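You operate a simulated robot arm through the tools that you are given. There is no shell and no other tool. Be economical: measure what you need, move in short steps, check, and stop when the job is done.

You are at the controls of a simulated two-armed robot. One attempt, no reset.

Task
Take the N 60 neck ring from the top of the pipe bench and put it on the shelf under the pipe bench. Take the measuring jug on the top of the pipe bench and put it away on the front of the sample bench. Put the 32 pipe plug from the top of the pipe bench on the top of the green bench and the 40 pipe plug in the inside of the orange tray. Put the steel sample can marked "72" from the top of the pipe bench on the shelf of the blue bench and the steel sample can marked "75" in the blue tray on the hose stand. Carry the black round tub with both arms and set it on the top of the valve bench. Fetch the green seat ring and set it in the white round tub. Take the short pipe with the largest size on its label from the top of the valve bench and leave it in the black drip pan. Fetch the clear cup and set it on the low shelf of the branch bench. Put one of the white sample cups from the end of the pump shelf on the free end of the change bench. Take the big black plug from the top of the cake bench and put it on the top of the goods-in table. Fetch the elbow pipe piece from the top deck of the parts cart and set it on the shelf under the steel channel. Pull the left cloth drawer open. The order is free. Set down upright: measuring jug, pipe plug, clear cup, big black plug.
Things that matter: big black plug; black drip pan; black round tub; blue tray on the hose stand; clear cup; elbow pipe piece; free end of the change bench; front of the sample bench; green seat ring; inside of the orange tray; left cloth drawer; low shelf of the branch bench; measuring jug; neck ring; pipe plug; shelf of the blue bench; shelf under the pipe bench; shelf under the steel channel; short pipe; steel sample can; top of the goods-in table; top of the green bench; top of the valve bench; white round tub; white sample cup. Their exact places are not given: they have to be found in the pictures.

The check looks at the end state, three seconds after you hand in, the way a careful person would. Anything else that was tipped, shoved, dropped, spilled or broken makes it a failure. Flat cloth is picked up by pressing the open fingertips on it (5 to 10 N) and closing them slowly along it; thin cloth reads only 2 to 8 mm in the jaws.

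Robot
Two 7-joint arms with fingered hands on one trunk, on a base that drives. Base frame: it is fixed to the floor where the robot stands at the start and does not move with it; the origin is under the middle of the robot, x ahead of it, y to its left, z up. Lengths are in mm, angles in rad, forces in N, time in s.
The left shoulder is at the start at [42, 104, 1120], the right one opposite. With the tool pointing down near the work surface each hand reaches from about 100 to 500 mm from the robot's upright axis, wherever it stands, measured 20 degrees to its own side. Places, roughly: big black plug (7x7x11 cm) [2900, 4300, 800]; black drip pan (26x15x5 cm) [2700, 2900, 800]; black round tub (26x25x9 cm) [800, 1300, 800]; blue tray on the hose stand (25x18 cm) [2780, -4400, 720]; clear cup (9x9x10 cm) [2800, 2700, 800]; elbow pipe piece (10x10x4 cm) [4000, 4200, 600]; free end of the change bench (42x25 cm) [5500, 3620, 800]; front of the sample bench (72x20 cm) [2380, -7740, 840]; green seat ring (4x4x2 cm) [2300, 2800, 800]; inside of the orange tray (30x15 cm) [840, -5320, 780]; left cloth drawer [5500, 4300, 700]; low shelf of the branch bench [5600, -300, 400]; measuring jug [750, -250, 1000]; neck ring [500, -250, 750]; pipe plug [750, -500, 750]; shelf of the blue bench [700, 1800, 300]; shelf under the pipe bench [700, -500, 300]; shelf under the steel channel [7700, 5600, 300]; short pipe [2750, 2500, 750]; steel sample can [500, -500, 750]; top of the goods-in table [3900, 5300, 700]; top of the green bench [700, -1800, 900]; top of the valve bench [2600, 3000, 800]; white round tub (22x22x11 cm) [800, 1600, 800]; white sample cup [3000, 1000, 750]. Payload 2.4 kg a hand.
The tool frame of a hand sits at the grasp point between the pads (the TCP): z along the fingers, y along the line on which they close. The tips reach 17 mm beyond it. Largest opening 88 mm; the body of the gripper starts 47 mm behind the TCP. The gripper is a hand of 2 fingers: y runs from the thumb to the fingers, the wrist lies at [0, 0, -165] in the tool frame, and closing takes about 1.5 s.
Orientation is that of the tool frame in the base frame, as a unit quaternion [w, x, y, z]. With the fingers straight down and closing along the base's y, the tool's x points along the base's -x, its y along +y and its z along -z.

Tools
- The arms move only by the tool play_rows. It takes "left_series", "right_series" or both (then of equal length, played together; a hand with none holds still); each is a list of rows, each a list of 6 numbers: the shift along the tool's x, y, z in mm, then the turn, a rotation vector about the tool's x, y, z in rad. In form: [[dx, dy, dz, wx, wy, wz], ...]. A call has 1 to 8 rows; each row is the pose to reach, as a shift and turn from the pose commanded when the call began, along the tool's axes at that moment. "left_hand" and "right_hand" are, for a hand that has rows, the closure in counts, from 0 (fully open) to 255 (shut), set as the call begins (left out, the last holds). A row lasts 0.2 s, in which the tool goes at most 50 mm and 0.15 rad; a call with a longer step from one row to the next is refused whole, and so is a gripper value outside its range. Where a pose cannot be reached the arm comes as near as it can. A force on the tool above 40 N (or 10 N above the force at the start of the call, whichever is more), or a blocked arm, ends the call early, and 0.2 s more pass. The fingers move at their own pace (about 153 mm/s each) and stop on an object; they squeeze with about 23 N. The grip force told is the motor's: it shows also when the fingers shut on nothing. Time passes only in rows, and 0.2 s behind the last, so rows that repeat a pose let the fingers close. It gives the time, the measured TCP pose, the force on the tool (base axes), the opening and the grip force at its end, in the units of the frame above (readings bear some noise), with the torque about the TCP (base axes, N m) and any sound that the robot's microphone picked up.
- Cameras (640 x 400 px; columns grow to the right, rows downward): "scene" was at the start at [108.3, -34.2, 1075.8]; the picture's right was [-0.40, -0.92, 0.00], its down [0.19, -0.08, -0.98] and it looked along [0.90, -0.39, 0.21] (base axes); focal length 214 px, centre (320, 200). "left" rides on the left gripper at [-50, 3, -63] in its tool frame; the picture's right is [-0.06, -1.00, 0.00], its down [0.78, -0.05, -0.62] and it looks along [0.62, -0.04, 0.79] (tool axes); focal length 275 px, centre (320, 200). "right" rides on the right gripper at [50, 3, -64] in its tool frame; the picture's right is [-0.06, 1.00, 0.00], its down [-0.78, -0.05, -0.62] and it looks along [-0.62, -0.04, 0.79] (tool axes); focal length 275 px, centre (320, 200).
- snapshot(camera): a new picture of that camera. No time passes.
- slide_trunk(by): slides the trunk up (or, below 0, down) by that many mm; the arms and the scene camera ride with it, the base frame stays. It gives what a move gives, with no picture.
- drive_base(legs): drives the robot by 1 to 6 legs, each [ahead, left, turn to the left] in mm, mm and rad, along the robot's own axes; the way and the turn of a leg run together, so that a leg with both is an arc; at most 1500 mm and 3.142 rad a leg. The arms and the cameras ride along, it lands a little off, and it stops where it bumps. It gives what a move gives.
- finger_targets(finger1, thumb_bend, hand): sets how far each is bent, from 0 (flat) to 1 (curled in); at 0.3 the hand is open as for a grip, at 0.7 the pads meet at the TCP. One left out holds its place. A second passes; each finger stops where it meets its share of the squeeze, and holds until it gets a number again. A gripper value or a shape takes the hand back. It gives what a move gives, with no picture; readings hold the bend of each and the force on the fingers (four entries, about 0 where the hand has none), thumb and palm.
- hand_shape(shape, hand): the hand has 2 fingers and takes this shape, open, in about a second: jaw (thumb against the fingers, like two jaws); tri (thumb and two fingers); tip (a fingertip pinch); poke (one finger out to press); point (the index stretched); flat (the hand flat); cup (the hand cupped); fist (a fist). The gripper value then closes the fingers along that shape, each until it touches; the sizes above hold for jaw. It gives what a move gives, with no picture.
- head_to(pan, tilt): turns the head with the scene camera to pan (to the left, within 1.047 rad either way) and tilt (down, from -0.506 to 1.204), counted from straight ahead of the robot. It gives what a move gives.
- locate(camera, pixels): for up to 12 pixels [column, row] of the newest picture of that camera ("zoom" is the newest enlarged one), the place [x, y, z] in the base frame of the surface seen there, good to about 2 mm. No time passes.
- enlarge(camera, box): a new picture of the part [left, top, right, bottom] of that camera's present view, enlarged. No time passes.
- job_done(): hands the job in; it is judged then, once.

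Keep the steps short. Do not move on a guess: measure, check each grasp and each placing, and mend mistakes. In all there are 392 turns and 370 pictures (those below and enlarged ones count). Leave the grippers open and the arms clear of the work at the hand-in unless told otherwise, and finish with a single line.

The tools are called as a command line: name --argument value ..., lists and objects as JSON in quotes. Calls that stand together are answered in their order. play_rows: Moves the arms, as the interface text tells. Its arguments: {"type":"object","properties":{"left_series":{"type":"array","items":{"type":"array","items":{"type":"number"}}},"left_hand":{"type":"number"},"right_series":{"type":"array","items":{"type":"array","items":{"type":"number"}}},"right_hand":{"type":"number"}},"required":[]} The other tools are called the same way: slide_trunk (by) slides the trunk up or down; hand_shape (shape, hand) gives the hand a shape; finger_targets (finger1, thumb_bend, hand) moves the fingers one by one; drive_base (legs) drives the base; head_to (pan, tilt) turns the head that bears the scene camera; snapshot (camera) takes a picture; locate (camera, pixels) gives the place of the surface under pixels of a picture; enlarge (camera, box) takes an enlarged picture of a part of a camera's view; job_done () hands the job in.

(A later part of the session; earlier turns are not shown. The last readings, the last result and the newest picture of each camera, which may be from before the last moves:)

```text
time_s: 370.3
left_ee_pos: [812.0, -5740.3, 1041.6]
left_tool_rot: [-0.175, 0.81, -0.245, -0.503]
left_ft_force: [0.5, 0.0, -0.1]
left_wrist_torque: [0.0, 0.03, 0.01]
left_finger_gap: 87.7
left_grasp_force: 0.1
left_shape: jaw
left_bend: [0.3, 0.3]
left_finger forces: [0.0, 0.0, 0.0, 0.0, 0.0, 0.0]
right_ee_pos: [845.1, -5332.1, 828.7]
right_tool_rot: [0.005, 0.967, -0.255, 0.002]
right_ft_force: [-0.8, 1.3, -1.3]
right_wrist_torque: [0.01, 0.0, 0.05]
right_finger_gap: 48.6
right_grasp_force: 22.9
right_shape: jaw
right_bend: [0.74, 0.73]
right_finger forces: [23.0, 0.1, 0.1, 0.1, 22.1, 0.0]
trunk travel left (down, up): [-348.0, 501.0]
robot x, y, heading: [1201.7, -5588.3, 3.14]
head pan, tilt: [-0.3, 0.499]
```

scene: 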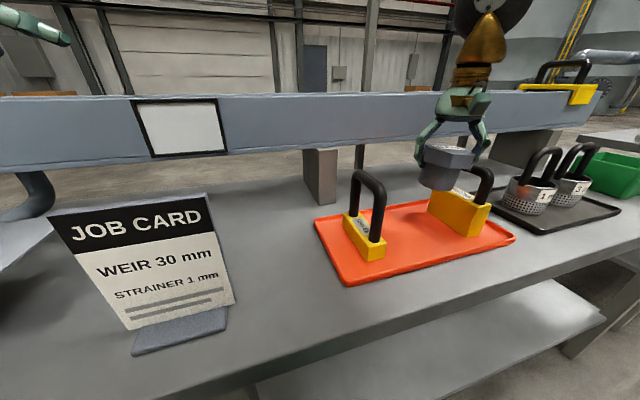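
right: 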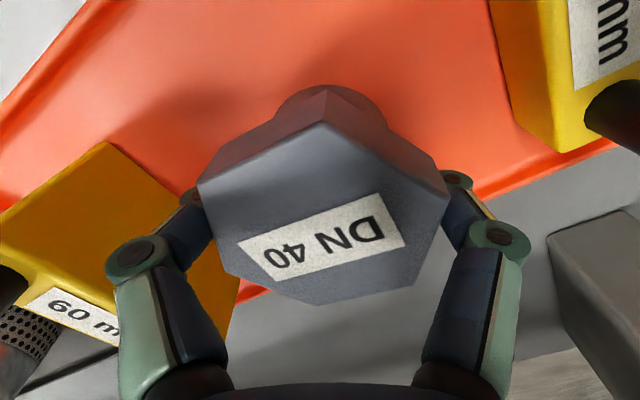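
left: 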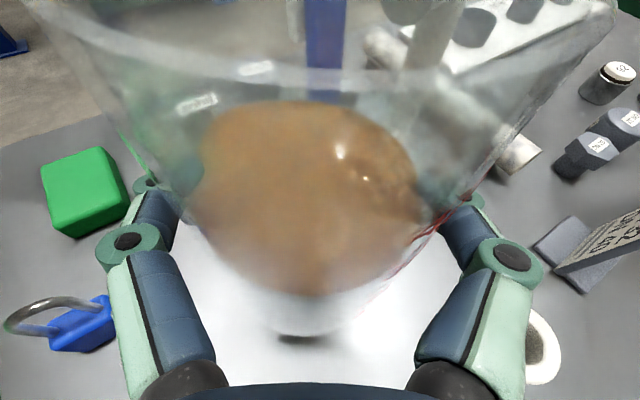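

play_rows --right_series '[[0, 0, 1.5, 0, 0, 0], [0, 0, 3, 0, 0, 0], [0, 0, 4.5, 0, 0, 0]]'

```text
time_s: 371.1
left_ee_pos: [811.5, -5739.8, 1042.8]
left_tool_rot: [-0.175, 0.811, -0.245, -0.502]
left_ft_force: [0.6, 0.5, 0.0]
left_wrist_torque: [-0.04, 0.0, -0.02]
left_finger_gap: 88.1
left_grasp_force: 0.0
left_shape: jaw
left_bend: [0.3, 0.3]
left_finger forces: [0.0, 0.0, 0.1, 0.0, 0.1, 0.0]
right_ee_pos: [844.9, -5334.0, 826.3]
right_tool_rot: [0.005, 0.967, -0.255, 0.0]
right_ft_force: [0.1, -2.1, 5.2]
right_wrist_torque: [0.06, -0.02, -0.02]
right_finger_gap: 48.7
right_grasp_force: 23.0
right_shape: jaw
right_bend: [0.74, 0.75]
right_finger forces: [25.1, 0.1, 0.1, 0.0, 21.1, 0.1]
trunk travel left (down, up): [-348.0, 501.0]
robot x, y, heading: [1204.1, -5586.6, 3.141]
head pan, tilt: [-0.3, 0.499]
```

Contact. I open part-way (≈66 mm) and lift straight up, then open fully when clear.

play_rows --right_series '[[0, 0, 0, 0, 0, 0], [0, 0, 0, 0, 0, 0], [0, 0, 0, 0, 0, 0], [0, 0, -25, 0, 0, 0], [0, 0, -65, 0, 0, 0], [0, 0, -105, 0, 0, 0], [0, 0, -145, 0, 0, 0]]' --right_hand 65

snapshot --camera "right"

enlarge --camera "scene" --box '[280, 130, 560, 310]'

```text
time_s: 372.7
left_ee_pos: [812.0, -5739.0, 1041.9]
left_tool_rot: [-0.174, 0.811, -0.245, -0.502]
left_ft_force: [0.3, -0.9, -0.2]
left_wrist_torque: [0.02, 0.02, 0.0]
left_finger_gap: 88.3
left_grasp_force: 0.0
left_shape: jaw
left_bend: [0.3, 0.3]
left_finger forces: [0.0, 0.0, 0.0, 0.0, 0.0, 0.0]
right_ee_pos: [843.9, -5333.6, 971.4]
right_tool_rot: [0.005, 0.967, -0.255, 0.002]
right_ft_force: [0.3, 0.3, 0.0]
right_wrist_torque: [0.03, 0.02, 0.01]
right_finger_gap: 65.5
right_grasp_force: 0.0
right_shape: jaw
right_bend: [0.64, 0.61]
right_finger forces: [0.1, 0.1, 0.0, 0.0, 0.0, 0.1]
trunk travel left (down, up): [-348.0, 501.0]
robot x, y, heading: [1203.8, -5590.0, 3.137]
head pan, tilt: [-0.3, 0.499]
```

```text
260 pictures are left
```

right: 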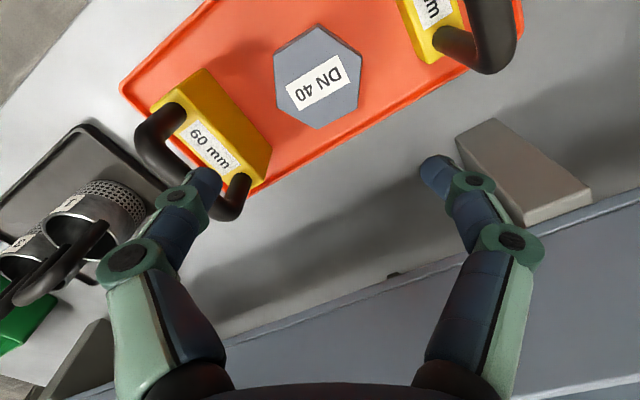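

```text
2.22 times, centred on (420, 220) of scene
```

zoom: 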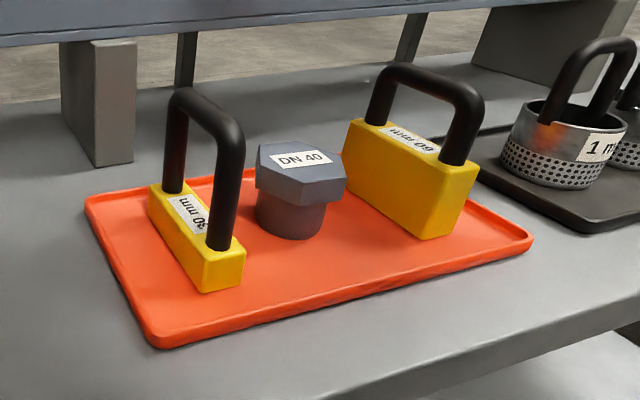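

Plug 40 stands upright in the orange tray. Now north again for can 72. I drive up the aisle and look left for a gap between the benches.

drive_base --legs '[[-300, 0, 0], [0, 0, -1.568], [1500, 0, 0], [1000, 0, 0]]'

head_to --pan 0.7 --tilt 0.35

snapshot --camera "scene"

```text
time_s: 390.5
left_ee_pos: [1253.1, -2653.7, 1041.0]
left_tool_rot: [0.475, -0.413, 0.74, 0.239]
left_ft_force: [-0.1, -0.8, -1.3]
left_wrist_torque: [-0.03, -0.04, -0.02]
left_finger_gap: 88.2
left_grasp_force: 0.0
left_shape: jaw
left_bend: [0.3, 0.3]
left_finger forces: [0.1, 0.0, 0.1, 0.0, 0.0, 0.0]
right_ee_pos: [1660.0, -2671.1, 971.5]
right_tool_rot: [-0.005, -0.519, 0.855, 0.003]
right_ft_force: [0.1, 0.4, -0.7]
right_wrist_torque: [-0.05, -0.02, 0.01]
right_finger_gap: 65.7
right_grasp_force: 0.0
right_shape: jaw
right_bend: [0.64, 0.61]
right_finger forces: [0.0, 0.1, 0.1, 0.0, 0.0, 0.0]
trunk travel left (down, up): [-348.0, 501.0]
robot x, y, heading: [1419.2, -3044.4, 1.601]
head pan, tilt: [-0.3, 0.499]
```

```text
time_s: 391.8
left_ee_pos: [1254.0, -2653.5, 1041.9]
left_tool_rot: [0.475, -0.412, 0.74, 0.239]
left_ft_force: [0.0, 0.2, 0.2]
left_wrist_torque: [0.05, -0.03, -0.04]
left_finger_gap: 88.2
left_grasp_force: 0.1
left_shape: jaw
left_bend: [0.3, 0.3]
left_finger forces: [0.1, 0.0, 0.0, 0.1, 0.0, 0.0]
right_ee_pos: [1659.9, -2671.9, 971.0]
right_tool_rot: [-0.005, -0.518, 0.855, 0.003]
right_ft_force: [0.7, 0.0, 0.8]
right_wrist_torque: [-0.01, -0.01, 0.0]
right_finger_gap: 65.5
right_grasp_force: 0.2
right_shape: jaw
right_bend: [0.64, 0.61]
right_finger forces: [0.1, 0.1, 0.1, 0.1, 0.0, 0.1]
trunk travel left (down, up): [-348.0, 501.0]
robot x, y, heading: [1417.4, -3035.6, 1.605]
head pan, tilt: [0.7, 0.351]
```

```text
258 pictures are left
```

scene: 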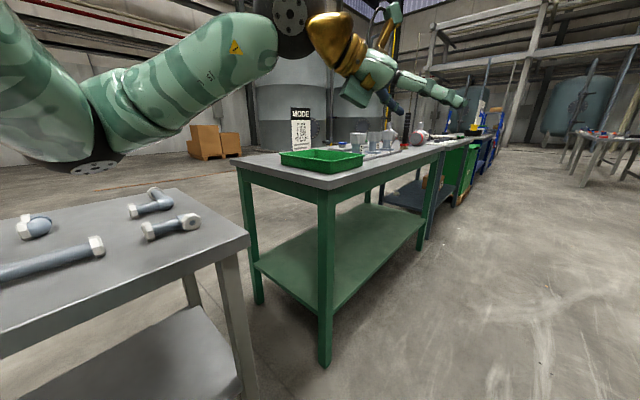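

There is a gap between the grey and green benches. I measure it.

locate --camera "scene" --pixels '[[248, 238], [170, 190], [322, 182], [232, 160], [325, 362], [250, 395], [230, 300], [260, 302], [190, 165]]'

```text
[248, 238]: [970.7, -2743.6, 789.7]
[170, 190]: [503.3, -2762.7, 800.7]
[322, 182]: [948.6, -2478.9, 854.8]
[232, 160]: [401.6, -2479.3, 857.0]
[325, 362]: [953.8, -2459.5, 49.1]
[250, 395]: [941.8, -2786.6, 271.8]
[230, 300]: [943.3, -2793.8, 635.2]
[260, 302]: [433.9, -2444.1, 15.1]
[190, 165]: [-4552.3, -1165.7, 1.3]
```

Too narrow (265 mm). I go north up the aisle to the far end of the blue bench.

drive_base --legs '[[0, -60, -0.034], [1500, 0, 0], [1500, 0, 0], [1400, 0, 0]]'

head_to --pan 0.3 --tilt 0.3

snapshot --camera "scene"

```text
time_s: 413.4
left_ee_pos: [1490.8, 1761.8, 1042.2]
left_tool_rot: [0.485, -0.38, 0.757, 0.218]
left_ft_force: [0.3, 0.4, 0.5]
left_wrist_torque: [0.02, -0.01, 0.04]
left_finger_gap: 88.1
left_grasp_force: 0.0
left_shape: jaw
left_bend: [0.3, 0.3]
left_finger forces: [0.1, 0.0, 0.1, 0.0, 0.1, 0.0]
right_ee_pos: [1897.0, 1711.4, 971.4]
right_tool_rot: [-0.004, -0.481, 0.876, 0.002]
right_ft_force: [0.0, -1.3, -0.2]
right_wrist_torque: [-0.04, -0.01, -0.01]
right_finger_gap: 65.4
right_grasp_force: 0.0
right_shape: jaw
right_bend: [0.64, 0.61]
right_finger forces: [0.0, 0.1, 0.1, 0.0, 0.0, 0.0]
trunk travel left (down, up): [-348.0, 501.0]
robot x, y, heading: [1623.3, 1361.5, 1.518]
head pan, tilt: [0.7, 0.351]
```

```text
time_s: 414.3
left_ee_pos: [1493.1, 1762.5, 1043.1]
left_tool_rot: [0.485, -0.38, 0.757, 0.218]
left_ft_force: [-0.3, -0.6, 0.3]
left_wrist_torque: [0.02, 0.0, 0.02]
left_finger_gap: 88.2
left_grasp_force: 0.1
left_shape: jaw
left_bend: [0.3, 0.3]
left_finger forces: [0.1, 0.1, 0.0, 0.1, 0.0, 0.0]
right_ee_pos: [1896.0, 1711.7, 970.9]
right_tool_rot: [-0.004, -0.481, 0.876, 0.003]
right_ft_force: [-0.7, -0.6, 0.4]
right_wrist_torque: [-0.01, 0.0, -0.05]
right_finger_gap: 65.3
right_grasp_force: 0.0
right_shape: jaw
right_bend: [0.64, 0.61]
right_finger forces: [0.1, 0.1, 0.0, 0.0, 0.0, 0.1]
trunk travel left (down, up): [-348.0, 501.0]
robot x, y, heading: [1620.8, 1363.3, 1.52]
head pan, tilt: [0.3, 0.3]
```

```text
257 pictures are left
```

scene: 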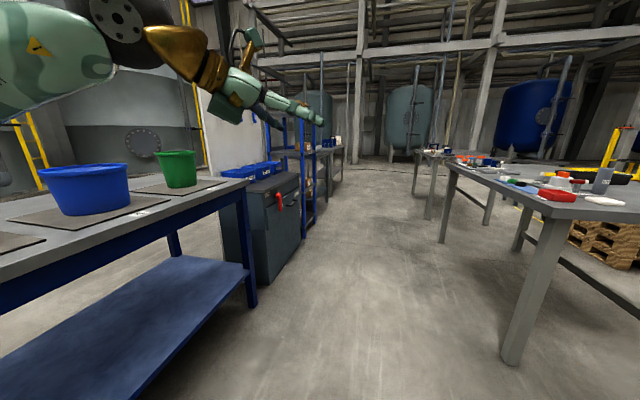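

The bench row continues with a cabinet and shelves, so I'll do the tasks around the valve bench (right) first. I measure it.

locate --camera "scene" --pixels '[[450, 168], [545, 222], [510, 355], [440, 240], [425, 160], [250, 300], [300, 270], [330, 180], [88, 190], [180, 165], [640, 215]]'

enlarge --camera "scene" --box '[400, 130, 640, 240]'

```text
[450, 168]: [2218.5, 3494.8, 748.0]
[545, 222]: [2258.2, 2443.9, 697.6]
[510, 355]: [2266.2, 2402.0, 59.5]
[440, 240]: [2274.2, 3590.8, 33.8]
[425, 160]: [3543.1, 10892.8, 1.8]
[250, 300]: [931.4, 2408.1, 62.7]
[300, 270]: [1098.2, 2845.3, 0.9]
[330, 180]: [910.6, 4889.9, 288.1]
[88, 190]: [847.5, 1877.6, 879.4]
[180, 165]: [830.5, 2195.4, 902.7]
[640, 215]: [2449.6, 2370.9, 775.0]
```

```text
2.67 times, centred on (520, 185) of scene
```

zoom: 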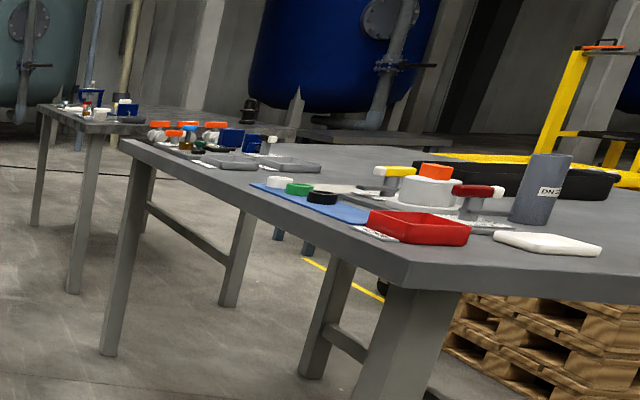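

The valve bench: west edge x≈2218, y 2370–3500, top ≈775; rings lie on a blue mat near that edge. I drive to face them.

drive_base --legs '[[1500, 0, 0], [150, 0, 0], [0, 0, -1.52]]'

head_to --pan -0.3 --tilt 0.5

snapshot --camera "scene"

```text
time_s: 426.3
left_ee_pos: [2088.7, 3173.5, 1042.6]
left_tool_rot: [0.505, 0.233, 0.814, -0.168]
left_ft_force: [0.2, 0.0, 0.3]
left_wrist_torque: [-0.01, 0.0, -0.04]
left_finger_gap: 87.9
left_grasp_force: 0.2
left_shape: jaw
left_bend: [0.3, 0.3]
left_finger forces: [0.1, 0.1, 0.0, 0.0, 0.0, 0.0]
right_ee_pos: [2072.3, 2766.7, 971.1]
right_tool_rot: [-0.001, 0.238, 0.971, 0.005]
right_ft_force: [0.3, 0.5, 1.3]
right_wrist_torque: [-0.03, 0.0, -0.03]
right_finger_gap: 65.4
right_grasp_force: 0.0
right_shape: jaw
right_bend: [0.64, 0.61]
right_finger forces: [0.1, 0.0, 0.0, 0.0, 0.1, 0.1]
trunk travel left (down, up): [-348.0, 501.0]
robot x, y, heading: [1700.9, 3006.3, 0.029]
head pan, tilt: [0.3, 0.3]
```

```text
time_s: 427.3
left_ee_pos: [2088.7, 3172.8, 1041.4]
left_tool_rot: [0.504, 0.232, 0.815, -0.167]
left_ft_force: [0.0, 0.1, 0.0]
left_wrist_torque: [-0.02, -0.01, -0.01]
left_finger_gap: 88.1
left_grasp_force: 0.0
left_shape: jaw
left_bend: [0.3, 0.3]
left_finger forces: [0.1, 0.1, 0.0, 0.0, 0.1, 0.1]
right_ee_pos: [2071.1, 2766.7, 971.7]
right_tool_rot: [-0.001, 0.237, 0.971, 0.004]
right_ft_force: [0.5, -0.1, -0.5]
right_wrist_torque: [0.0, 0.01, 0.02]
right_finger_gap: 65.6
right_grasp_force: 0.2
right_shape: jaw
right_bend: [0.64, 0.61]
right_finger forces: [0.0, 0.0, 0.0, 0.0, 0.0, 0.0]
trunk travel left (down, up): [-348.0, 501.0]
robot x, y, heading: [1700.2, 3009.1, 0.031]
head pan, tilt: [-0.3, 0.499]
```

```text
255 pictures are left
```

scene: 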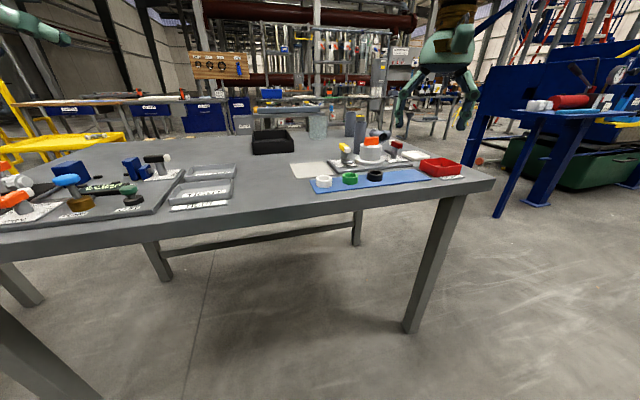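

enlarge --camera "scene" --box '[160, 90, 480, 220]'

locate --camera "scene" --pixels '[[350, 178], [324, 180], [375, 174], [272, 140], [258, 150], [290, 148], [318, 122], [349, 125], [360, 128], [492, 182], [440, 165], [305, 168]]'

```text
2.00 times, centred on (320, 155) of scene
```

zoom: 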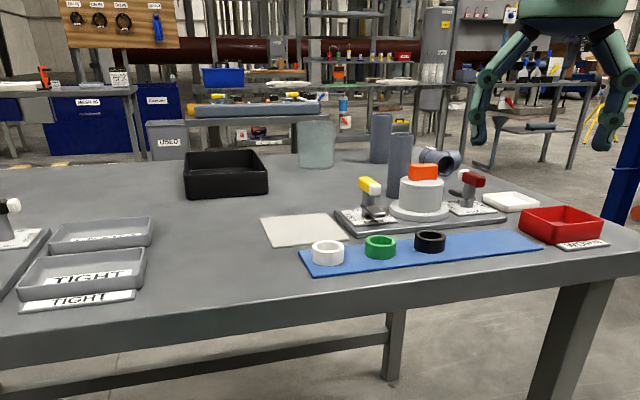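

```text
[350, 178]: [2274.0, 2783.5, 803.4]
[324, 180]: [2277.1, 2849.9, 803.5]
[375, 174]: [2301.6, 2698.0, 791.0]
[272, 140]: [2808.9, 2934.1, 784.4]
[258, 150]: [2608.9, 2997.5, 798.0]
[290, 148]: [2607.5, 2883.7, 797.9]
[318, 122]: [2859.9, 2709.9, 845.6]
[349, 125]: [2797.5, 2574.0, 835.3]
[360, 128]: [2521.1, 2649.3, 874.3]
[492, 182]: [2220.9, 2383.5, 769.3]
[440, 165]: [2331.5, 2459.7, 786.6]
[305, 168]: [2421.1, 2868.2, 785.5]
```

Green ring ≈(2293,2780). Drip pan ≈(2740,2930); clear cup ≈(2870,2705). I drive 210 ahead and bring the right hand over the green ring, fingers pre-closed to ~62 mm, square to the bench.

drive_base --legs '[[210, 0, -0.03]]'

play_rows --right_series '[[0, 0, 20, 0, 0, -0.12], [0, 0, 40, 0, 0, -0.24], [0, 0, 60, 0, 0, -0.36], [0, 0, 80, 0, 0, -0.477]]' --right_hand 75

snapshot --camera "right"

```text
time_s: 429.0
left_ee_pos: [2305.9, 3165.3, 1042.1]
left_tool_rot: [0.502, 0.244, 0.811, -0.174]
left_ft_force: [0.3, 0.1, -0.3]
left_wrist_torque: [-0.02, 0.0, 0.0]
left_finger_gap: 87.8
left_grasp_force: 0.0
left_shape: jaw
left_bend: [0.3, 0.3]
left_finger forces: [0.0, 0.1, 0.0, 0.0, 0.1, 0.0]
right_ee_pos: [2274.6, 2759.2, 970.4]
right_tool_rot: [-0.001, 0.254, 0.967, 0.005]
right_ft_force: [0.7, -0.1, 0.0]
right_wrist_torque: [0.0, 0.03, -0.04]
right_finger_gap: 65.4
right_grasp_force: 0.0
right_shape: jaw
right_bend: [0.64, 0.61]
right_finger forces: [0.1, 0.0, 0.0, 0.0, 0.0, 0.0]
trunk travel left (down, up): [-348.0, 501.0]
robot x, y, heading: [1911.1, 3014.6, 0.006]
head pan, tilt: [-0.3, 0.499]
```

```text
time_s: 430.0
left_ee_pos: [2306.0, 3164.1, 1043.2]
left_tool_rot: [0.502, 0.245, 0.811, -0.175]
left_ft_force: [0.2, 0.5, -0.3]
left_wrist_torque: [-0.01, 0.01, -0.01]
left_finger_gap: 88.4
left_grasp_force: 0.1
left_shape: jaw
left_bend: [0.3, 0.3]
left_finger forces: [0.0, 0.0, 0.0, 0.0, 0.1, 0.0]
right_ee_pos: [2275.3, 2760.6, 890.0]
right_tool_rot: [0.0, 0.017, 1.0, 0.005]
right_ft_force: [0.2, 0.7, 0.0]
right_wrist_torque: [-0.02, 0.02, 0.0]
right_finger_gap: 62.5
right_grasp_force: 0.1
right_shape: jaw
right_bend: [0.66, 0.64]
right_finger forces: [0.0, 0.1, 0.0, 0.1, 0.0, 0.1]
trunk travel left (down, up): [-348.0, 501.0]
robot x, y, heading: [1910.1, 3015.8, 0.001]
head pan, tilt: [-0.3, 0.499]
```

```text
253 pictures are left
```

right: 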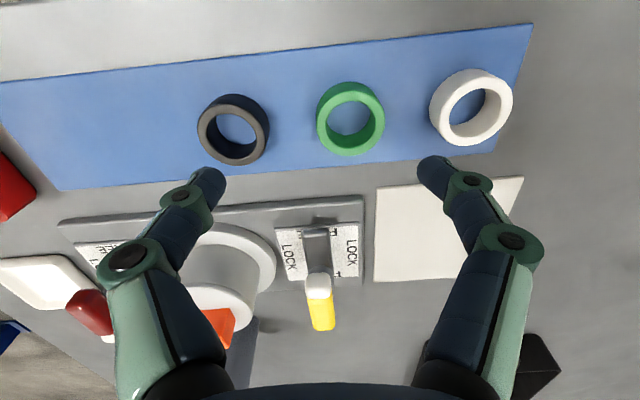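

locate --camera "right" --pixels '[[350, 155], [350, 84], [318, 120], [384, 118], [350, 115], [440, 115], [265, 135]]'

```text
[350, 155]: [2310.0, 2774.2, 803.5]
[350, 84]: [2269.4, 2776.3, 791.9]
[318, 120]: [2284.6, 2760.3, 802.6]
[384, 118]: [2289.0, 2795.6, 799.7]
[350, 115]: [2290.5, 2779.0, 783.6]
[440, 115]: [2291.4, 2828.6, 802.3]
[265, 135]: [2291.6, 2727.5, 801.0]
```

Green ring centre (2290,2777.5), 42 mm, top 803. I go over it and down to z≈805, then close.

play_rows --right_series '[[-7, 9, 20, 0, 0, 0], [-14, 17.5, 40, 0, 0, 0], [-14, 17.5, 65, 0, 0, 0], [-14, 17.5, 80, 0, 0, 0], [-14, 17.5, 85, 0, 0, 0]]'

play_rows --right_series '[[0, 0, 0, 0, 0, 0], [0, 0, 0, 0, 0, 0], [0, 0, 0, 0, 0, 0], [0, 0, 0, 0, 0, 0], [0, 0, 0, 0, 0, 0], [0, 0, -30, 0, 0, 0], [0, 0, -70, 0, 0, 0], [0, 0, -115, 0, 0, 0]]' --right_hand 255

snapshot --camera "right"

```text
time_s: 431.2
left_ee_pos: [2306.9, 3163.5, 1040.7]
left_tool_rot: [0.502, 0.245, 0.811, -0.175]
left_ft_force: [0.0, 0.0, 1.3]
left_wrist_torque: [-0.01, 0.0, -0.02]
left_finger_gap: 87.9
left_grasp_force: 0.0
left_shape: jaw
left_bend: [0.3, 0.3]
left_finger forces: [0.1, 0.0, 0.0, 0.0, 0.1, 0.1]
right_ee_pos: [2290.0, 2776.6, 807.6]
right_tool_rot: [0.0, 0.018, 1.0, 0.005]
right_ft_force: [0.1, 0.5, -0.5]
right_wrist_torque: [-0.02, 0.01, 0.03]
right_finger_gap: 62.5
right_grasp_force: 0.2
right_shape: jaw
right_bend: [0.66, 0.64]
right_finger forces: [0.0, 0.1, 0.0, 0.1, 0.0, 0.0]
trunk travel left (down, up): [-348.0, 501.0]
robot x, y, heading: [1911.4, 3010.9, 0.003]
head pan, tilt: [-0.3, 0.499]
```

```text
time_s: 433.0
left_ee_pos: [2305.4, 3164.6, 1042.0]
left_tool_rot: [0.502, 0.245, 0.811, -0.175]
left_ft_force: [-0.4, 0.0, -0.3]
left_wrist_torque: [0.01, -0.01, 0.0]
left_finger_gap: 88.1
left_grasp_force: 0.0
left_shape: jaw
left_bend: [0.3, 0.3]
left_finger forces: [0.0, 0.0, 0.0, 0.0, 0.0, 0.0]
right_ee_pos: [2287.9, 2774.6, 923.9]
right_tool_rot: [0.0, 0.017, 1.0, 0.006]
right_ft_force: [-0.2, 0.6, 0.2]
right_wrist_torque: [0.01, 0.01, 0.06]
right_finger_gap: 29.1
right_grasp_force: 23.4
right_shape: jaw
right_bend: [0.74, 0.7]
right_finger forces: [18.9, 0.0, 0.0, 0.1, 19.5, 0.0]
trunk travel left (down, up): [-348.0, 501.0]
robot x, y, heading: [1909.9, 3012.4, 0.002]
head pan, tilt: [-0.3, 0.499]
```

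```text
252 pictures are left
```

right: 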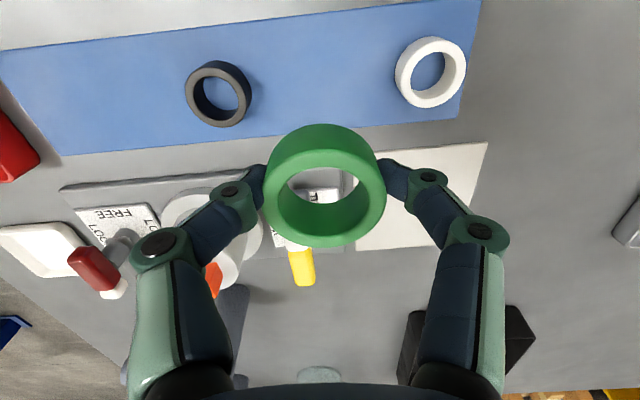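

Ring held. I take it to the blue bench: back off, drive south to y≈1350, face west.

drive_base --legs '[[-350, 0, 0], [0, 0, -1.573], [1500, 0, 0], [160, 0, 0], [0, 0, -1.571], [100, 0, 0]]'

head_to --pan -0.2 --tilt 0.5

snapshot --camera "scene"

```text
time_s: 451.7
left_ee_pos: [1076.9, 1173.0, 1042.0]
left_tool_rot: [-0.174, 0.812, -0.243, -0.501]
left_ft_force: [0.8, 0.4, 0.0]
left_wrist_torque: [0.0, -0.02, -0.01]
left_finger_gap: 87.9
left_grasp_force: 0.1
left_shape: jaw
left_bend: [0.3, 0.3]
left_finger forces: [0.0, 0.1, 0.0, 0.0, 0.0, 0.0]
right_ee_pos: [1092.1, 1562.3, 921.4]
right_tool_rot: [0.005, 1.0, -0.016, 0.001]
right_ft_force: [0.6, -0.8, 0.0]
right_wrist_torque: [-0.01, 0.01, 0.01]
right_finger_gap: 28.6
right_grasp_force: 22.7
right_shape: jaw
right_bend: [0.74, 0.7]
right_finger forces: [18.6, 0.0, 0.1, 0.0, 19.4, 0.1]
trunk travel left (down, up): [-348.0, 501.0]
robot x, y, heading: [1469.8, 1327.6, -3.141]
head pan, tilt: [-0.3, 0.499]
```

```text
time_s: 452.3
left_ee_pos: [1077.2, 1173.6, 1041.8]
left_tool_rot: [-0.174, 0.811, -0.244, -0.502]
left_ft_force: [0.7, 0.1, 0.4]
left_wrist_torque: [0.0, -0.02, -0.01]
left_finger_gap: 87.8
left_grasp_force: 0.0
left_shape: jaw
left_bend: [0.3, 0.3]
left_finger forces: [0.0, 0.1, 0.0, 0.0, 0.0, 0.0]
right_ee_pos: [1092.0, 1562.6, 921.3]
right_tool_rot: [0.005, 1.0, -0.016, 0.0]
right_ft_force: [0.5, 0.3, -0.1]
right_wrist_torque: [-0.02, 0.04, -0.01]
right_finger_gap: 28.8
right_grasp_force: 22.7
right_shape: jaw
right_bend: [0.74, 0.7]
right_finger forces: [18.6, 0.0, 0.1, 0.0, 19.5, 0.0]
trunk travel left (down, up): [-348.0, 501.0]
robot x, y, heading: [1469.4, 1327.4, -3.134]
head pan, tilt: [-0.201, 0.499]
```

```text
251 pictures are left
```

scene: 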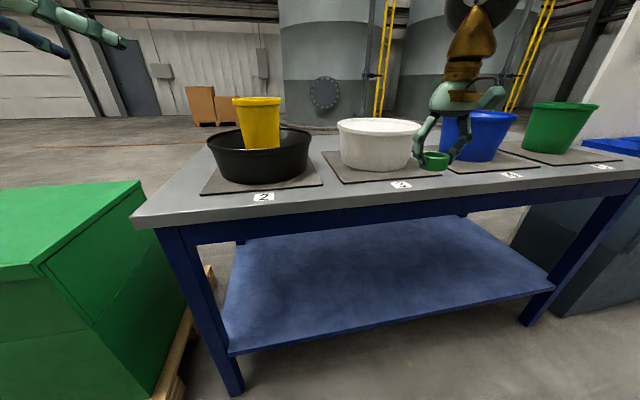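

I measure the white tub, the black tub and the yellow pot.

locate --camera "scene" --pixels '[[380, 125], [342, 135], [425, 130], [380, 170], [258, 100], [258, 145], [258, 175], [210, 148], [308, 140], [258, 128], [382, 150], [133, 220]]'

enlarge --camera "scene" --box '[190, 80, 460, 220]'

```text
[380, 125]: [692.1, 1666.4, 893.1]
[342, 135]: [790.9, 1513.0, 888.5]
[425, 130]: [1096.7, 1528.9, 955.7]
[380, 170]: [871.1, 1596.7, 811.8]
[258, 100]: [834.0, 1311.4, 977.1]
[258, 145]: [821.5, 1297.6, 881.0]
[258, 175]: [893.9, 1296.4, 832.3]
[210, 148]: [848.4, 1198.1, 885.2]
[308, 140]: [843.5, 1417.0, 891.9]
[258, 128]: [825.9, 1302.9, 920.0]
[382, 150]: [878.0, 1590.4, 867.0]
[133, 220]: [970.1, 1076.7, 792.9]
```

```text
2.37 times, centred on (325, 150) of scene
```

zoom: 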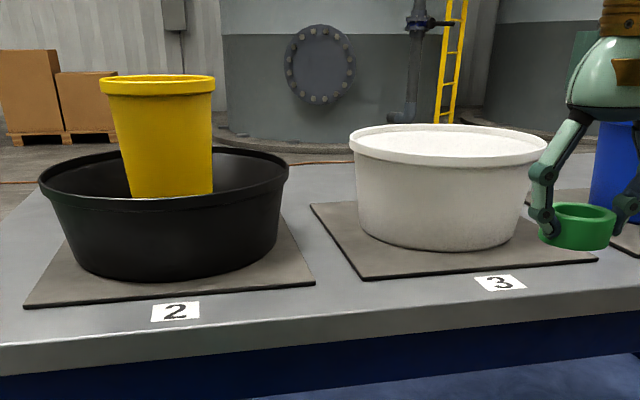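

The yellow pot stands inside the black tub (to be carried along level). Now the ring: I raise the hand 60 mm, drive 280 ahead and 37 right, and look into the white tub.

play_rows --right_series '[[0, 0, -30, 0, 0, 0], [0, 0, -65, 0, 0, 0]]'

drive_base --legs '[[280, -40, 0]]'

snapshot --camera "right"

locate --camera "right" --pixels '[[320, 80], [320, 30], [200, 80], [440, 80], [320, 270], [150, 60], [480, 60]]'

```text
time_s: 452.9
left_ee_pos: [1077.4, 1173.1, 1042.2]
left_tool_rot: [-0.174, 0.811, -0.243, -0.502]
left_ft_force: [-0.2, 0.3, -0.4]
left_wrist_torque: [-0.01, 0.01, -0.01]
left_finger_gap: 88.1
left_grasp_force: 0.0
left_shape: jaw
left_bend: [0.3, 0.3]
left_finger forces: [0.0, 0.0, 0.1, 0.0, 0.0, 0.1]
right_ee_pos: [1090.1, 1562.8, 988.7]
right_tool_rot: [0.005, 1.0, -0.016, 0.0]
right_ft_force: [0.3, 0.2, 0.3]
right_wrist_torque: [-0.01, -0.01, 0.0]
right_finger_gap: 28.6
right_grasp_force: 23.7
right_shape: jaw
right_bend: [0.74, 0.7]
right_finger forces: [18.5, 0.0, 0.1, 0.0, 19.3, 0.0]
trunk travel left (down, up): [-348.0, 501.0]
robot x, y, heading: [1471.6, 1325.3, -3.134]
head pan, tilt: [-0.201, 0.499]
```

```text
time_s: 454.9
left_ee_pos: [791.7, 1211.0, 1041.3]
left_tool_rot: [-0.174, 0.812, -0.243, -0.502]
left_ft_force: [-0.2, 0.4, 0.5]
left_wrist_torque: [0.01, 0.01, 0.04]
left_finger_gap: 88.3
left_grasp_force: 0.0
left_shape: jaw
left_bend: [0.3, 0.3]
left_finger forces: [0.1, 0.0, 0.1, 0.0, 0.1, 0.0]
right_ee_pos: [808.1, 1600.9, 986.4]
right_tool_rot: [0.006, 1.0, -0.016, 0.0]
right_ft_force: [0.0, -0.6, -0.3]
right_wrist_torque: [-0.02, -0.01, 0.03]
right_finger_gap: 28.7
right_grasp_force: 23.1
right_shape: jaw
right_bend: [0.74, 0.7]
right_finger forces: [18.6, 0.1, 0.0, 0.0, 19.3, 0.1]
trunk travel left (down, up): [-348.0, 501.0]
robot x, y, heading: [1184.9, 1363.7, -3.137]
head pan, tilt: [-0.201, 0.499]
```

```text
249 pictures are left
```

right: 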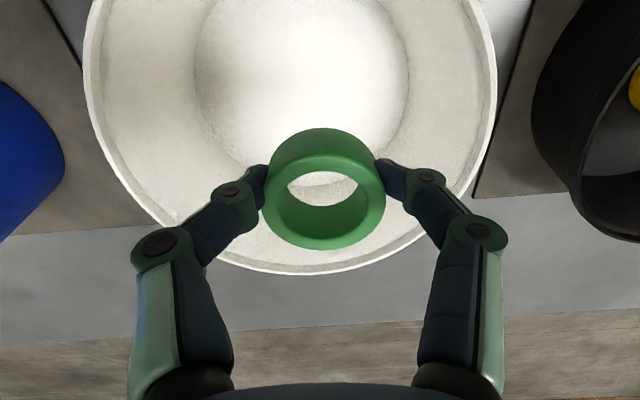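

```text
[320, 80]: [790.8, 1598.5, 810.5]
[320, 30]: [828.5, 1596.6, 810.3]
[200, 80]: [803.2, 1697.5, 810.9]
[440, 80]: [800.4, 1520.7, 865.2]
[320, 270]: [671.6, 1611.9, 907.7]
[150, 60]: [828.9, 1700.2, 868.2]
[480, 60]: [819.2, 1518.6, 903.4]
```

Tub floor z≈810 and the hand is centred. I lower the ring to the floor and release.

play_rows --right_series '[[3, -8, 40, 0, 0, 0], [6, -8, 80, 0, 0, 0], [6, -8, 115, 0, 0, 0], [6, -8, 140, 0, 0, 0], [6, -8, 149, 0, 0, 0], [6, -8, 152, 0, 0, 0]]'

play_rows --right_series '[[0, 0, 0, 0, 0, 0], [0, 0, 0, 0, 0, 0], [0, 0, 0, 0, 0, 0], [0, 0, -25, 0, 0, 0], [0, 0, -70, 0, 0, 0], [0, 0, -115, 0, 0, 0], [0, 0, -160, 0, 0, 0], [0, 0, -200, 0, 0, 0]]' --right_hand 80

snapshot --camera "right"

```text
time_s: 456.3
left_ee_pos: [793.3, 1211.2, 1042.4]
left_tool_rot: [-0.173, 0.812, -0.242, -0.503]
left_ft_force: [-0.2, 0.6, 0.7]
left_wrist_torque: [0.04, 0.01, 0.01]
left_finger_gap: 87.9
left_grasp_force: 0.1
left_shape: jaw
left_bend: [0.3, 0.3]
left_finger forces: [0.0, 0.1, 0.1, 0.0, 0.0, 0.1]
right_ee_pos: [814.8, 1607.4, 837.2]
right_tool_rot: [0.005, 1.0, -0.015, 0.0]
right_ft_force: [-0.8, -0.1, -0.4]
right_wrist_torque: [0.02, 0.02, 0.02]
right_finger_gap: 27.9
right_grasp_force: 23.0
right_shape: jaw
right_bend: [0.74, 0.7]
right_finger forces: [18.4, 0.0, 0.1, 0.0, 19.1, 0.2]
trunk travel left (down, up): [-348.0, 501.0]
robot x, y, heading: [1187.3, 1364.1, -3.136]
head pan, tilt: [-0.201, 0.499]
```

```text
time_s: 458.1
left_ee_pos: [791.7, 1212.6, 1043.3]
left_tool_rot: [-0.174, 0.811, -0.243, -0.502]
left_ft_force: [0.0, -0.7, -0.1]
left_wrist_torque: [0.02, 0.04, -0.03]
left_finger_gap: 88.0
left_grasp_force: 0.1
left_shape: jaw
left_bend: [0.3, 0.3]
left_finger forces: [0.1, 0.0, 0.0, 0.1, 0.1, 0.0]
right_ee_pos: [815.7, 1607.7, 1036.0]
right_tool_rot: [0.005, 1.0, -0.015, 0.001]
right_ft_force: [-0.3, 0.1, 1.0]
right_wrist_torque: [-0.03, 0.01, 0.01]
right_finger_gap: 60.1
right_grasp_force: 0.0
right_shape: jaw
right_bend: [0.68, 0.66]
right_finger forces: [0.0, 0.1, 0.0, 0.0, 0.0, 0.0]
trunk travel left (down, up): [-348.0, 501.0]
robot x, y, heading: [1186.1, 1366.0, -3.137]
head pan, tilt: [-0.201, 0.499]
```

```text
248 pictures are left
```

right: 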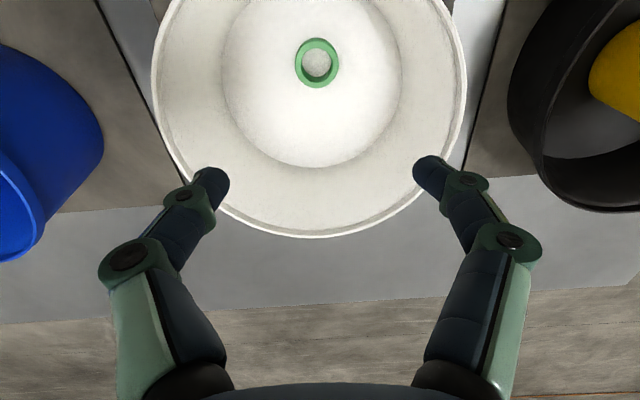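

The green ring lies in the white tub. Next the black tub. First I turn the left hand to vertical (same as the right) while raising it slightly.

play_rows --left_series '[[-2, 2, -3, -0.044, 0.127, -0.0615], [-4, 4, -6, -0.088, 0.254, -0.123], [-6, 6, -8, -0.132, 0.381, -0.1845], [-8, 8, -10, -0.176, 0.508, -0.246], [-10, 10, -12, -0.22, 0.635, -0.3075], [-12, 12, -15, -0.264, 0.762, -0.369], [-14, 14, -17, -0.308, 0.889, -0.4305], [-14, 16, -19, -0.352, 1.016, -0.492]]'

drive_base --legs '[[0, 58, 0]]'

snapshot --camera "left"

snapshot --camera "right"

```text
time_s: 459.9
left_ee_pos: [791.6, 1191.8, 1062.2]
left_tool_rot: [-0.009, 1.0, -0.011, -0.027]
left_ft_force: [0.1, 0.0, -0.4]
left_wrist_torque: [-0.03, 0.0, -0.01]
left_finger_gap: 88.1
left_grasp_force: 0.1
left_shape: jaw
left_bend: [0.3, 0.3]
left_finger forces: [0.0, 0.1, 0.1, 0.1, 0.0, 0.1]
right_ee_pos: [814.2, 1608.5, 1035.2]
right_tool_rot: [0.005, 1.0, -0.015, -0.001]
right_ft_force: [-0.3, -0.4, -0.1]
right_wrist_torque: [0.0, -0.01, 0.02]
right_finger_gap: 60.1
right_grasp_force: 0.1
right_shape: jaw
right_bend: [0.68, 0.66]
right_finger forces: [0.1, 0.0, 0.0, 0.1, 0.1, 0.0]
trunk travel left (down, up): [-348.0, 501.0]
robot x, y, heading: [1184.3, 1361.4, -3.139]
head pan, tilt: [-0.201, 0.499]
```

```text
time_s: 460.9
left_ee_pos: [792.6, 1133.8, 1062.4]
left_tool_rot: [-0.01, 0.999, -0.012, -0.028]
left_ft_force: [0.7, 0.6, 0.2]
left_wrist_torque: [-0.03, 0.04, 0.01]
left_finger_gap: 87.8
left_grasp_force: 0.1
left_shape: jaw
left_bend: [0.3, 0.3]
left_finger forces: [0.0, 0.0, 0.0, 0.0, 0.0, 0.0]
right_ee_pos: [814.3, 1550.2, 1035.5]
right_tool_rot: [0.005, 1.0, -0.015, 0.0]
right_ft_force: [-0.6, -0.9, 0.5]
right_wrist_torque: [-0.02, 0.0, 0.01]
right_finger_gap: 60.2
right_grasp_force: 0.0
right_shape: jaw
right_bend: [0.68, 0.66]
right_finger forces: [0.0, 0.1, 0.0, 0.1, 0.0, 0.1]
trunk travel left (down, up): [-348.0, 501.0]
robot x, y, heading: [1188.3, 1310.1, -3.136]
head pan, tilt: [-0.201, 0.499]
```

```text
247 pictures are left
```

left: 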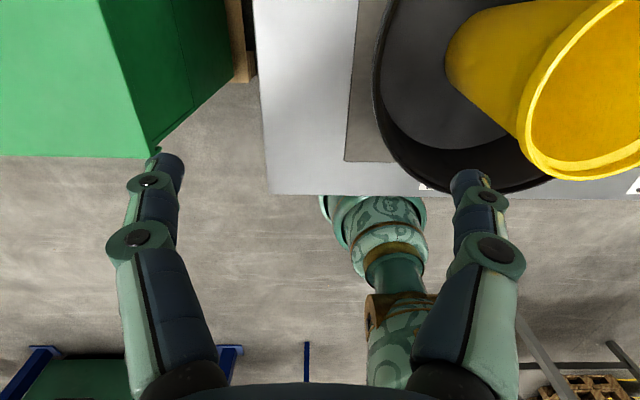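

```text
246 pictures are left
```

right: 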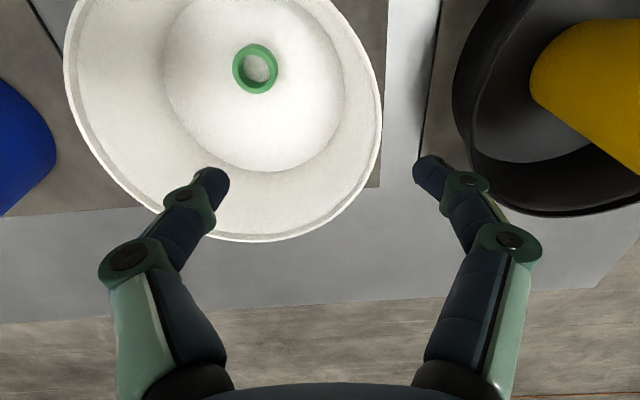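

locate --camera "left" --pixels '[[376, 95], [378, 60], [385, 130], [400, 160], [395, 40]]'

locate --camera "right" --pixels '[[455, 85], [456, 60], [460, 120], [470, 150], [470, 40], [545, 212]]'

```text
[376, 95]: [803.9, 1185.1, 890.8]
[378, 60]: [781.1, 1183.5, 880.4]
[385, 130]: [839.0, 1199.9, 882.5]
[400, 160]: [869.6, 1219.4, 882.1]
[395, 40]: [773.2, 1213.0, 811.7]
```

```text
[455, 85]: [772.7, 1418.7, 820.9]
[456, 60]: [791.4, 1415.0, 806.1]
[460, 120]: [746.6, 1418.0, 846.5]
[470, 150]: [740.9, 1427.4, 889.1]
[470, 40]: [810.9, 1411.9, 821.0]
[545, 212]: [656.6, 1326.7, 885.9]
```

Rim circle: centre (784,1309), R≈126, rim z≈890. I bring both hands above the opposite rim points (y≈1183 and 1435), fingers at ~62 mm.

play_rows --left_series '[[-2, -12, 10, -0.005, 0.014, -0.006], [-4, -24, 20, -0.01, 0.028, -0.012], [-6, -36, 30, -0.015, 0.042, -0.018], [-9, -49, 40, -0.02, 0.056, -0.024]]' --right_series '[[-8, 29, 5, 0, 0, 0], [-15, 58, 10, 0, 0, 0], [-22, 87, 13, 0, 0, 0], [-30, 115, 13, 0, 0, 0]]' --left_hand 75 --right_hand 75

snapshot --camera "left"

snapshot --camera "right"

```text
time_s: 461.9
left_ee_pos: [781.9, 1185.9, 1023.6]
left_tool_rot: [0.001, 1.0, 0.0, 0.0]
left_ft_force: [0.2, -0.4, 1.1]
left_wrist_torque: [0.01, -0.03, 0.0]
left_finger_gap: 62.3
left_grasp_force: 0.1
left_shape: jaw
left_bend: [0.66, 0.64]
left_finger forces: [0.0, 0.0, 0.0, 0.0, 0.0, 0.0]
right_ee_pos: [781.3, 1436.6, 1023.4]
right_tool_rot: [0.005, 1.0, -0.015, 0.001]
right_ft_force: [0.0, -0.5, -0.6]
right_wrist_torque: [0.02, -0.02, 0.03]
right_finger_gap: 61.5
right_grasp_force: 0.0
right_shape: jaw
right_bend: [0.67, 0.64]
right_finger forces: [0.1, 0.1, 0.0, 0.1, 0.0, 0.1]
trunk travel left (down, up): [-348.0, 501.0]
robot x, y, heading: [1184.9, 1311.8, -3.137]
head pan, tilt: [-0.201, 0.499]
```

```text
245 pictures are left
```

left: 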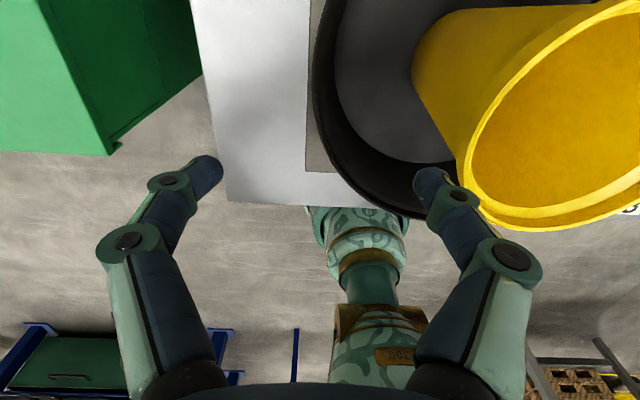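

```text
244 pictures are left
```

right: 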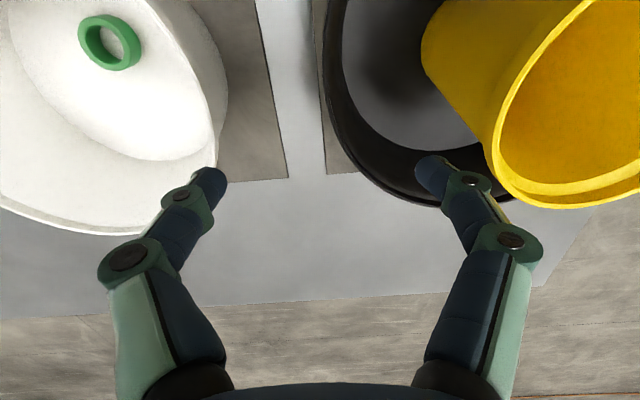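

Both hands are centred on the rim. I lower both 137 mm together.

play_rows --left_series '[[0, 0, 35, 0, 0, 0], [0, 0, 70, 0, 0, 0], [0, 0, 100, 0, 0, 0], [0, 0, 125, 0, 0, 0], [0, 0, 139, 0, 0, 0]]' --right_series '[[0, 0, 35, 0, 0, 0], [0, 0, 70, 0, 0, 0], [0, 0, 100, 0, 0, 0], [0, 0, 125, 0, 0, 0], [0, 0, 139, 0, 0, 0]]'

snapshot --camera "left"

snapshot --camera "right"

```text
time_s: 463.1
left_ee_pos: [782.6, 1183.9, 882.7]
left_tool_rot: [0.0, 1.0, 0.0, 0.0]
left_ft_force: [-0.6, 0.5, 0.2]
left_wrist_torque: [0.0, -0.02, 0.01]
left_finger_gap: 62.3
left_grasp_force: 0.0
left_shape: jaw
left_bend: [0.66, 0.64]
left_finger forces: [0.0, 0.0, 0.1, 0.0, 0.1, 0.0]
right_ee_pos: [781.6, 1435.2, 885.2]
right_tool_rot: [0.006, 1.0, -0.015, -0.001]
right_ft_force: [-0.3, -0.6, -0.3]
right_wrist_torque: [-0.01, -0.03, -0.03]
right_finger_gap: 62.3
right_grasp_force: 0.0
right_shape: jaw
right_bend: [0.67, 0.64]
right_finger forces: [0.0, 0.0, 0.0, 0.0, 0.0, 0.0]
trunk travel left (down, up): [-348.0, 501.0]
robot x, y, heading: [1186.1, 1309.2, -3.132]
head pan, tilt: [-0.201, 0.499]
```

```text
243 pictures are left
```

left: 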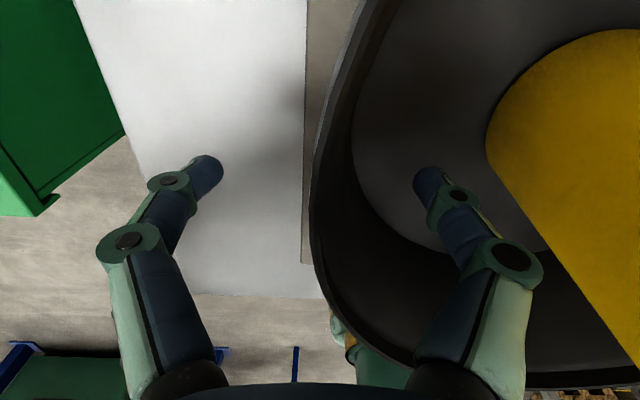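

```text
242 pictures are left
```

right: 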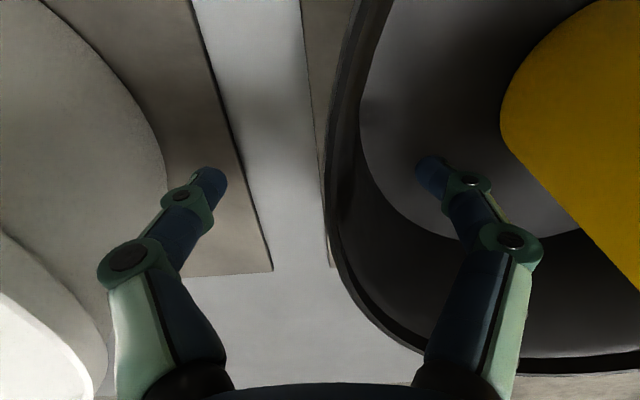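

Rim walls are between the fingers. I close both hands.

play_rows --left_series '[[0, 0, 0, 0, 0, 0], [0, 0, 0, 0, 0, 0], [0, 0, 0, 0, 0, 0], [0, 0, 0, 0, 0, 0], [0, 0, 0, 0, 0, 0], [0, 0, 0, 0, 0, 0]]' --right_series '[[0, 0, 0, 0, 0, 0], [0, 0, 0, 0, 0, 0], [0, 0, 0, 0, 0, 0], [0, 0, 0, 0, 0, 0], [0, 0, 0, 0, 0, 0], [0, 0, 0, 0, 0, 0]]' --left_hand 255 --right_hand 255

snapshot --camera "left"

snapshot --camera "right"

```text
time_s: 464.5
left_ee_pos: [782.4, 1182.9, 884.0]
left_tool_rot: [0.001, 1.0, 0.0, 0.0]
left_ft_force: [-0.1, 2.0, 0.2]
left_wrist_torque: [0.01, 0.03, 0.06]
left_finger_gap: 0.1
left_grasp_force: 23.0
left_shape: jaw
left_bend: [0.6, 0.7]
left_finger forces: [19.9, 0.0, 0.0, 0.0, 21.6, 0.0]
right_ee_pos: [781.2, 1434.9, 884.8]
right_tool_rot: [0.005, 1.0, -0.014, 0.001]
right_ft_force: [-0.6, -3.0, -0.7]
right_wrist_torque: [-0.15, 0.01, -0.04]
right_finger_gap: 0.6
right_grasp_force: 23.2
right_shape: jaw
right_bend: [0.74, 0.61]
right_finger forces: [21.5, 0.0, 0.0, 0.0, 19.9, 0.1]
trunk travel left (down, up): [-348.0, 501.0]
robot x, y, heading: [1188.4, 1308.2, -3.143]
head pan, tilt: [-0.201, 0.499]
```

```text
241 pictures are left
```

left: 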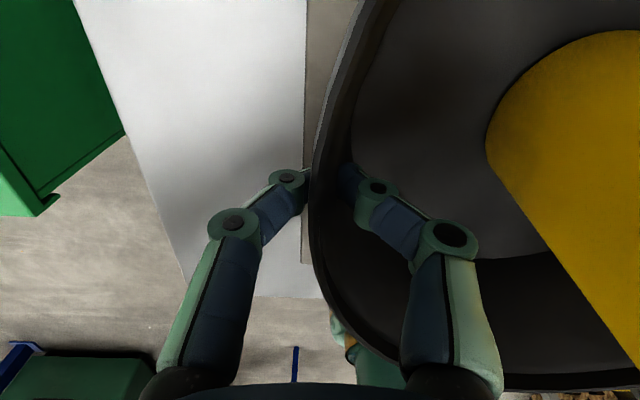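

```text
240 pictures are left
```

right: 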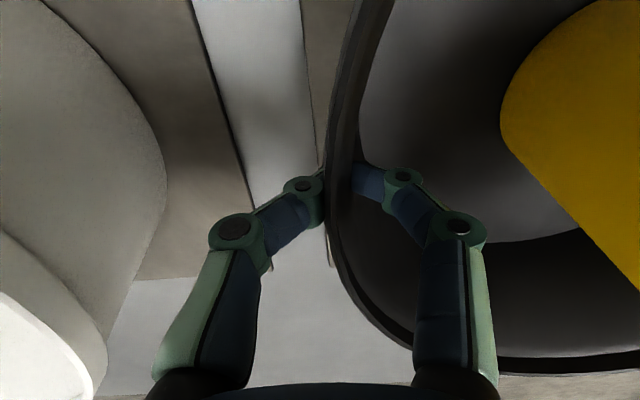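

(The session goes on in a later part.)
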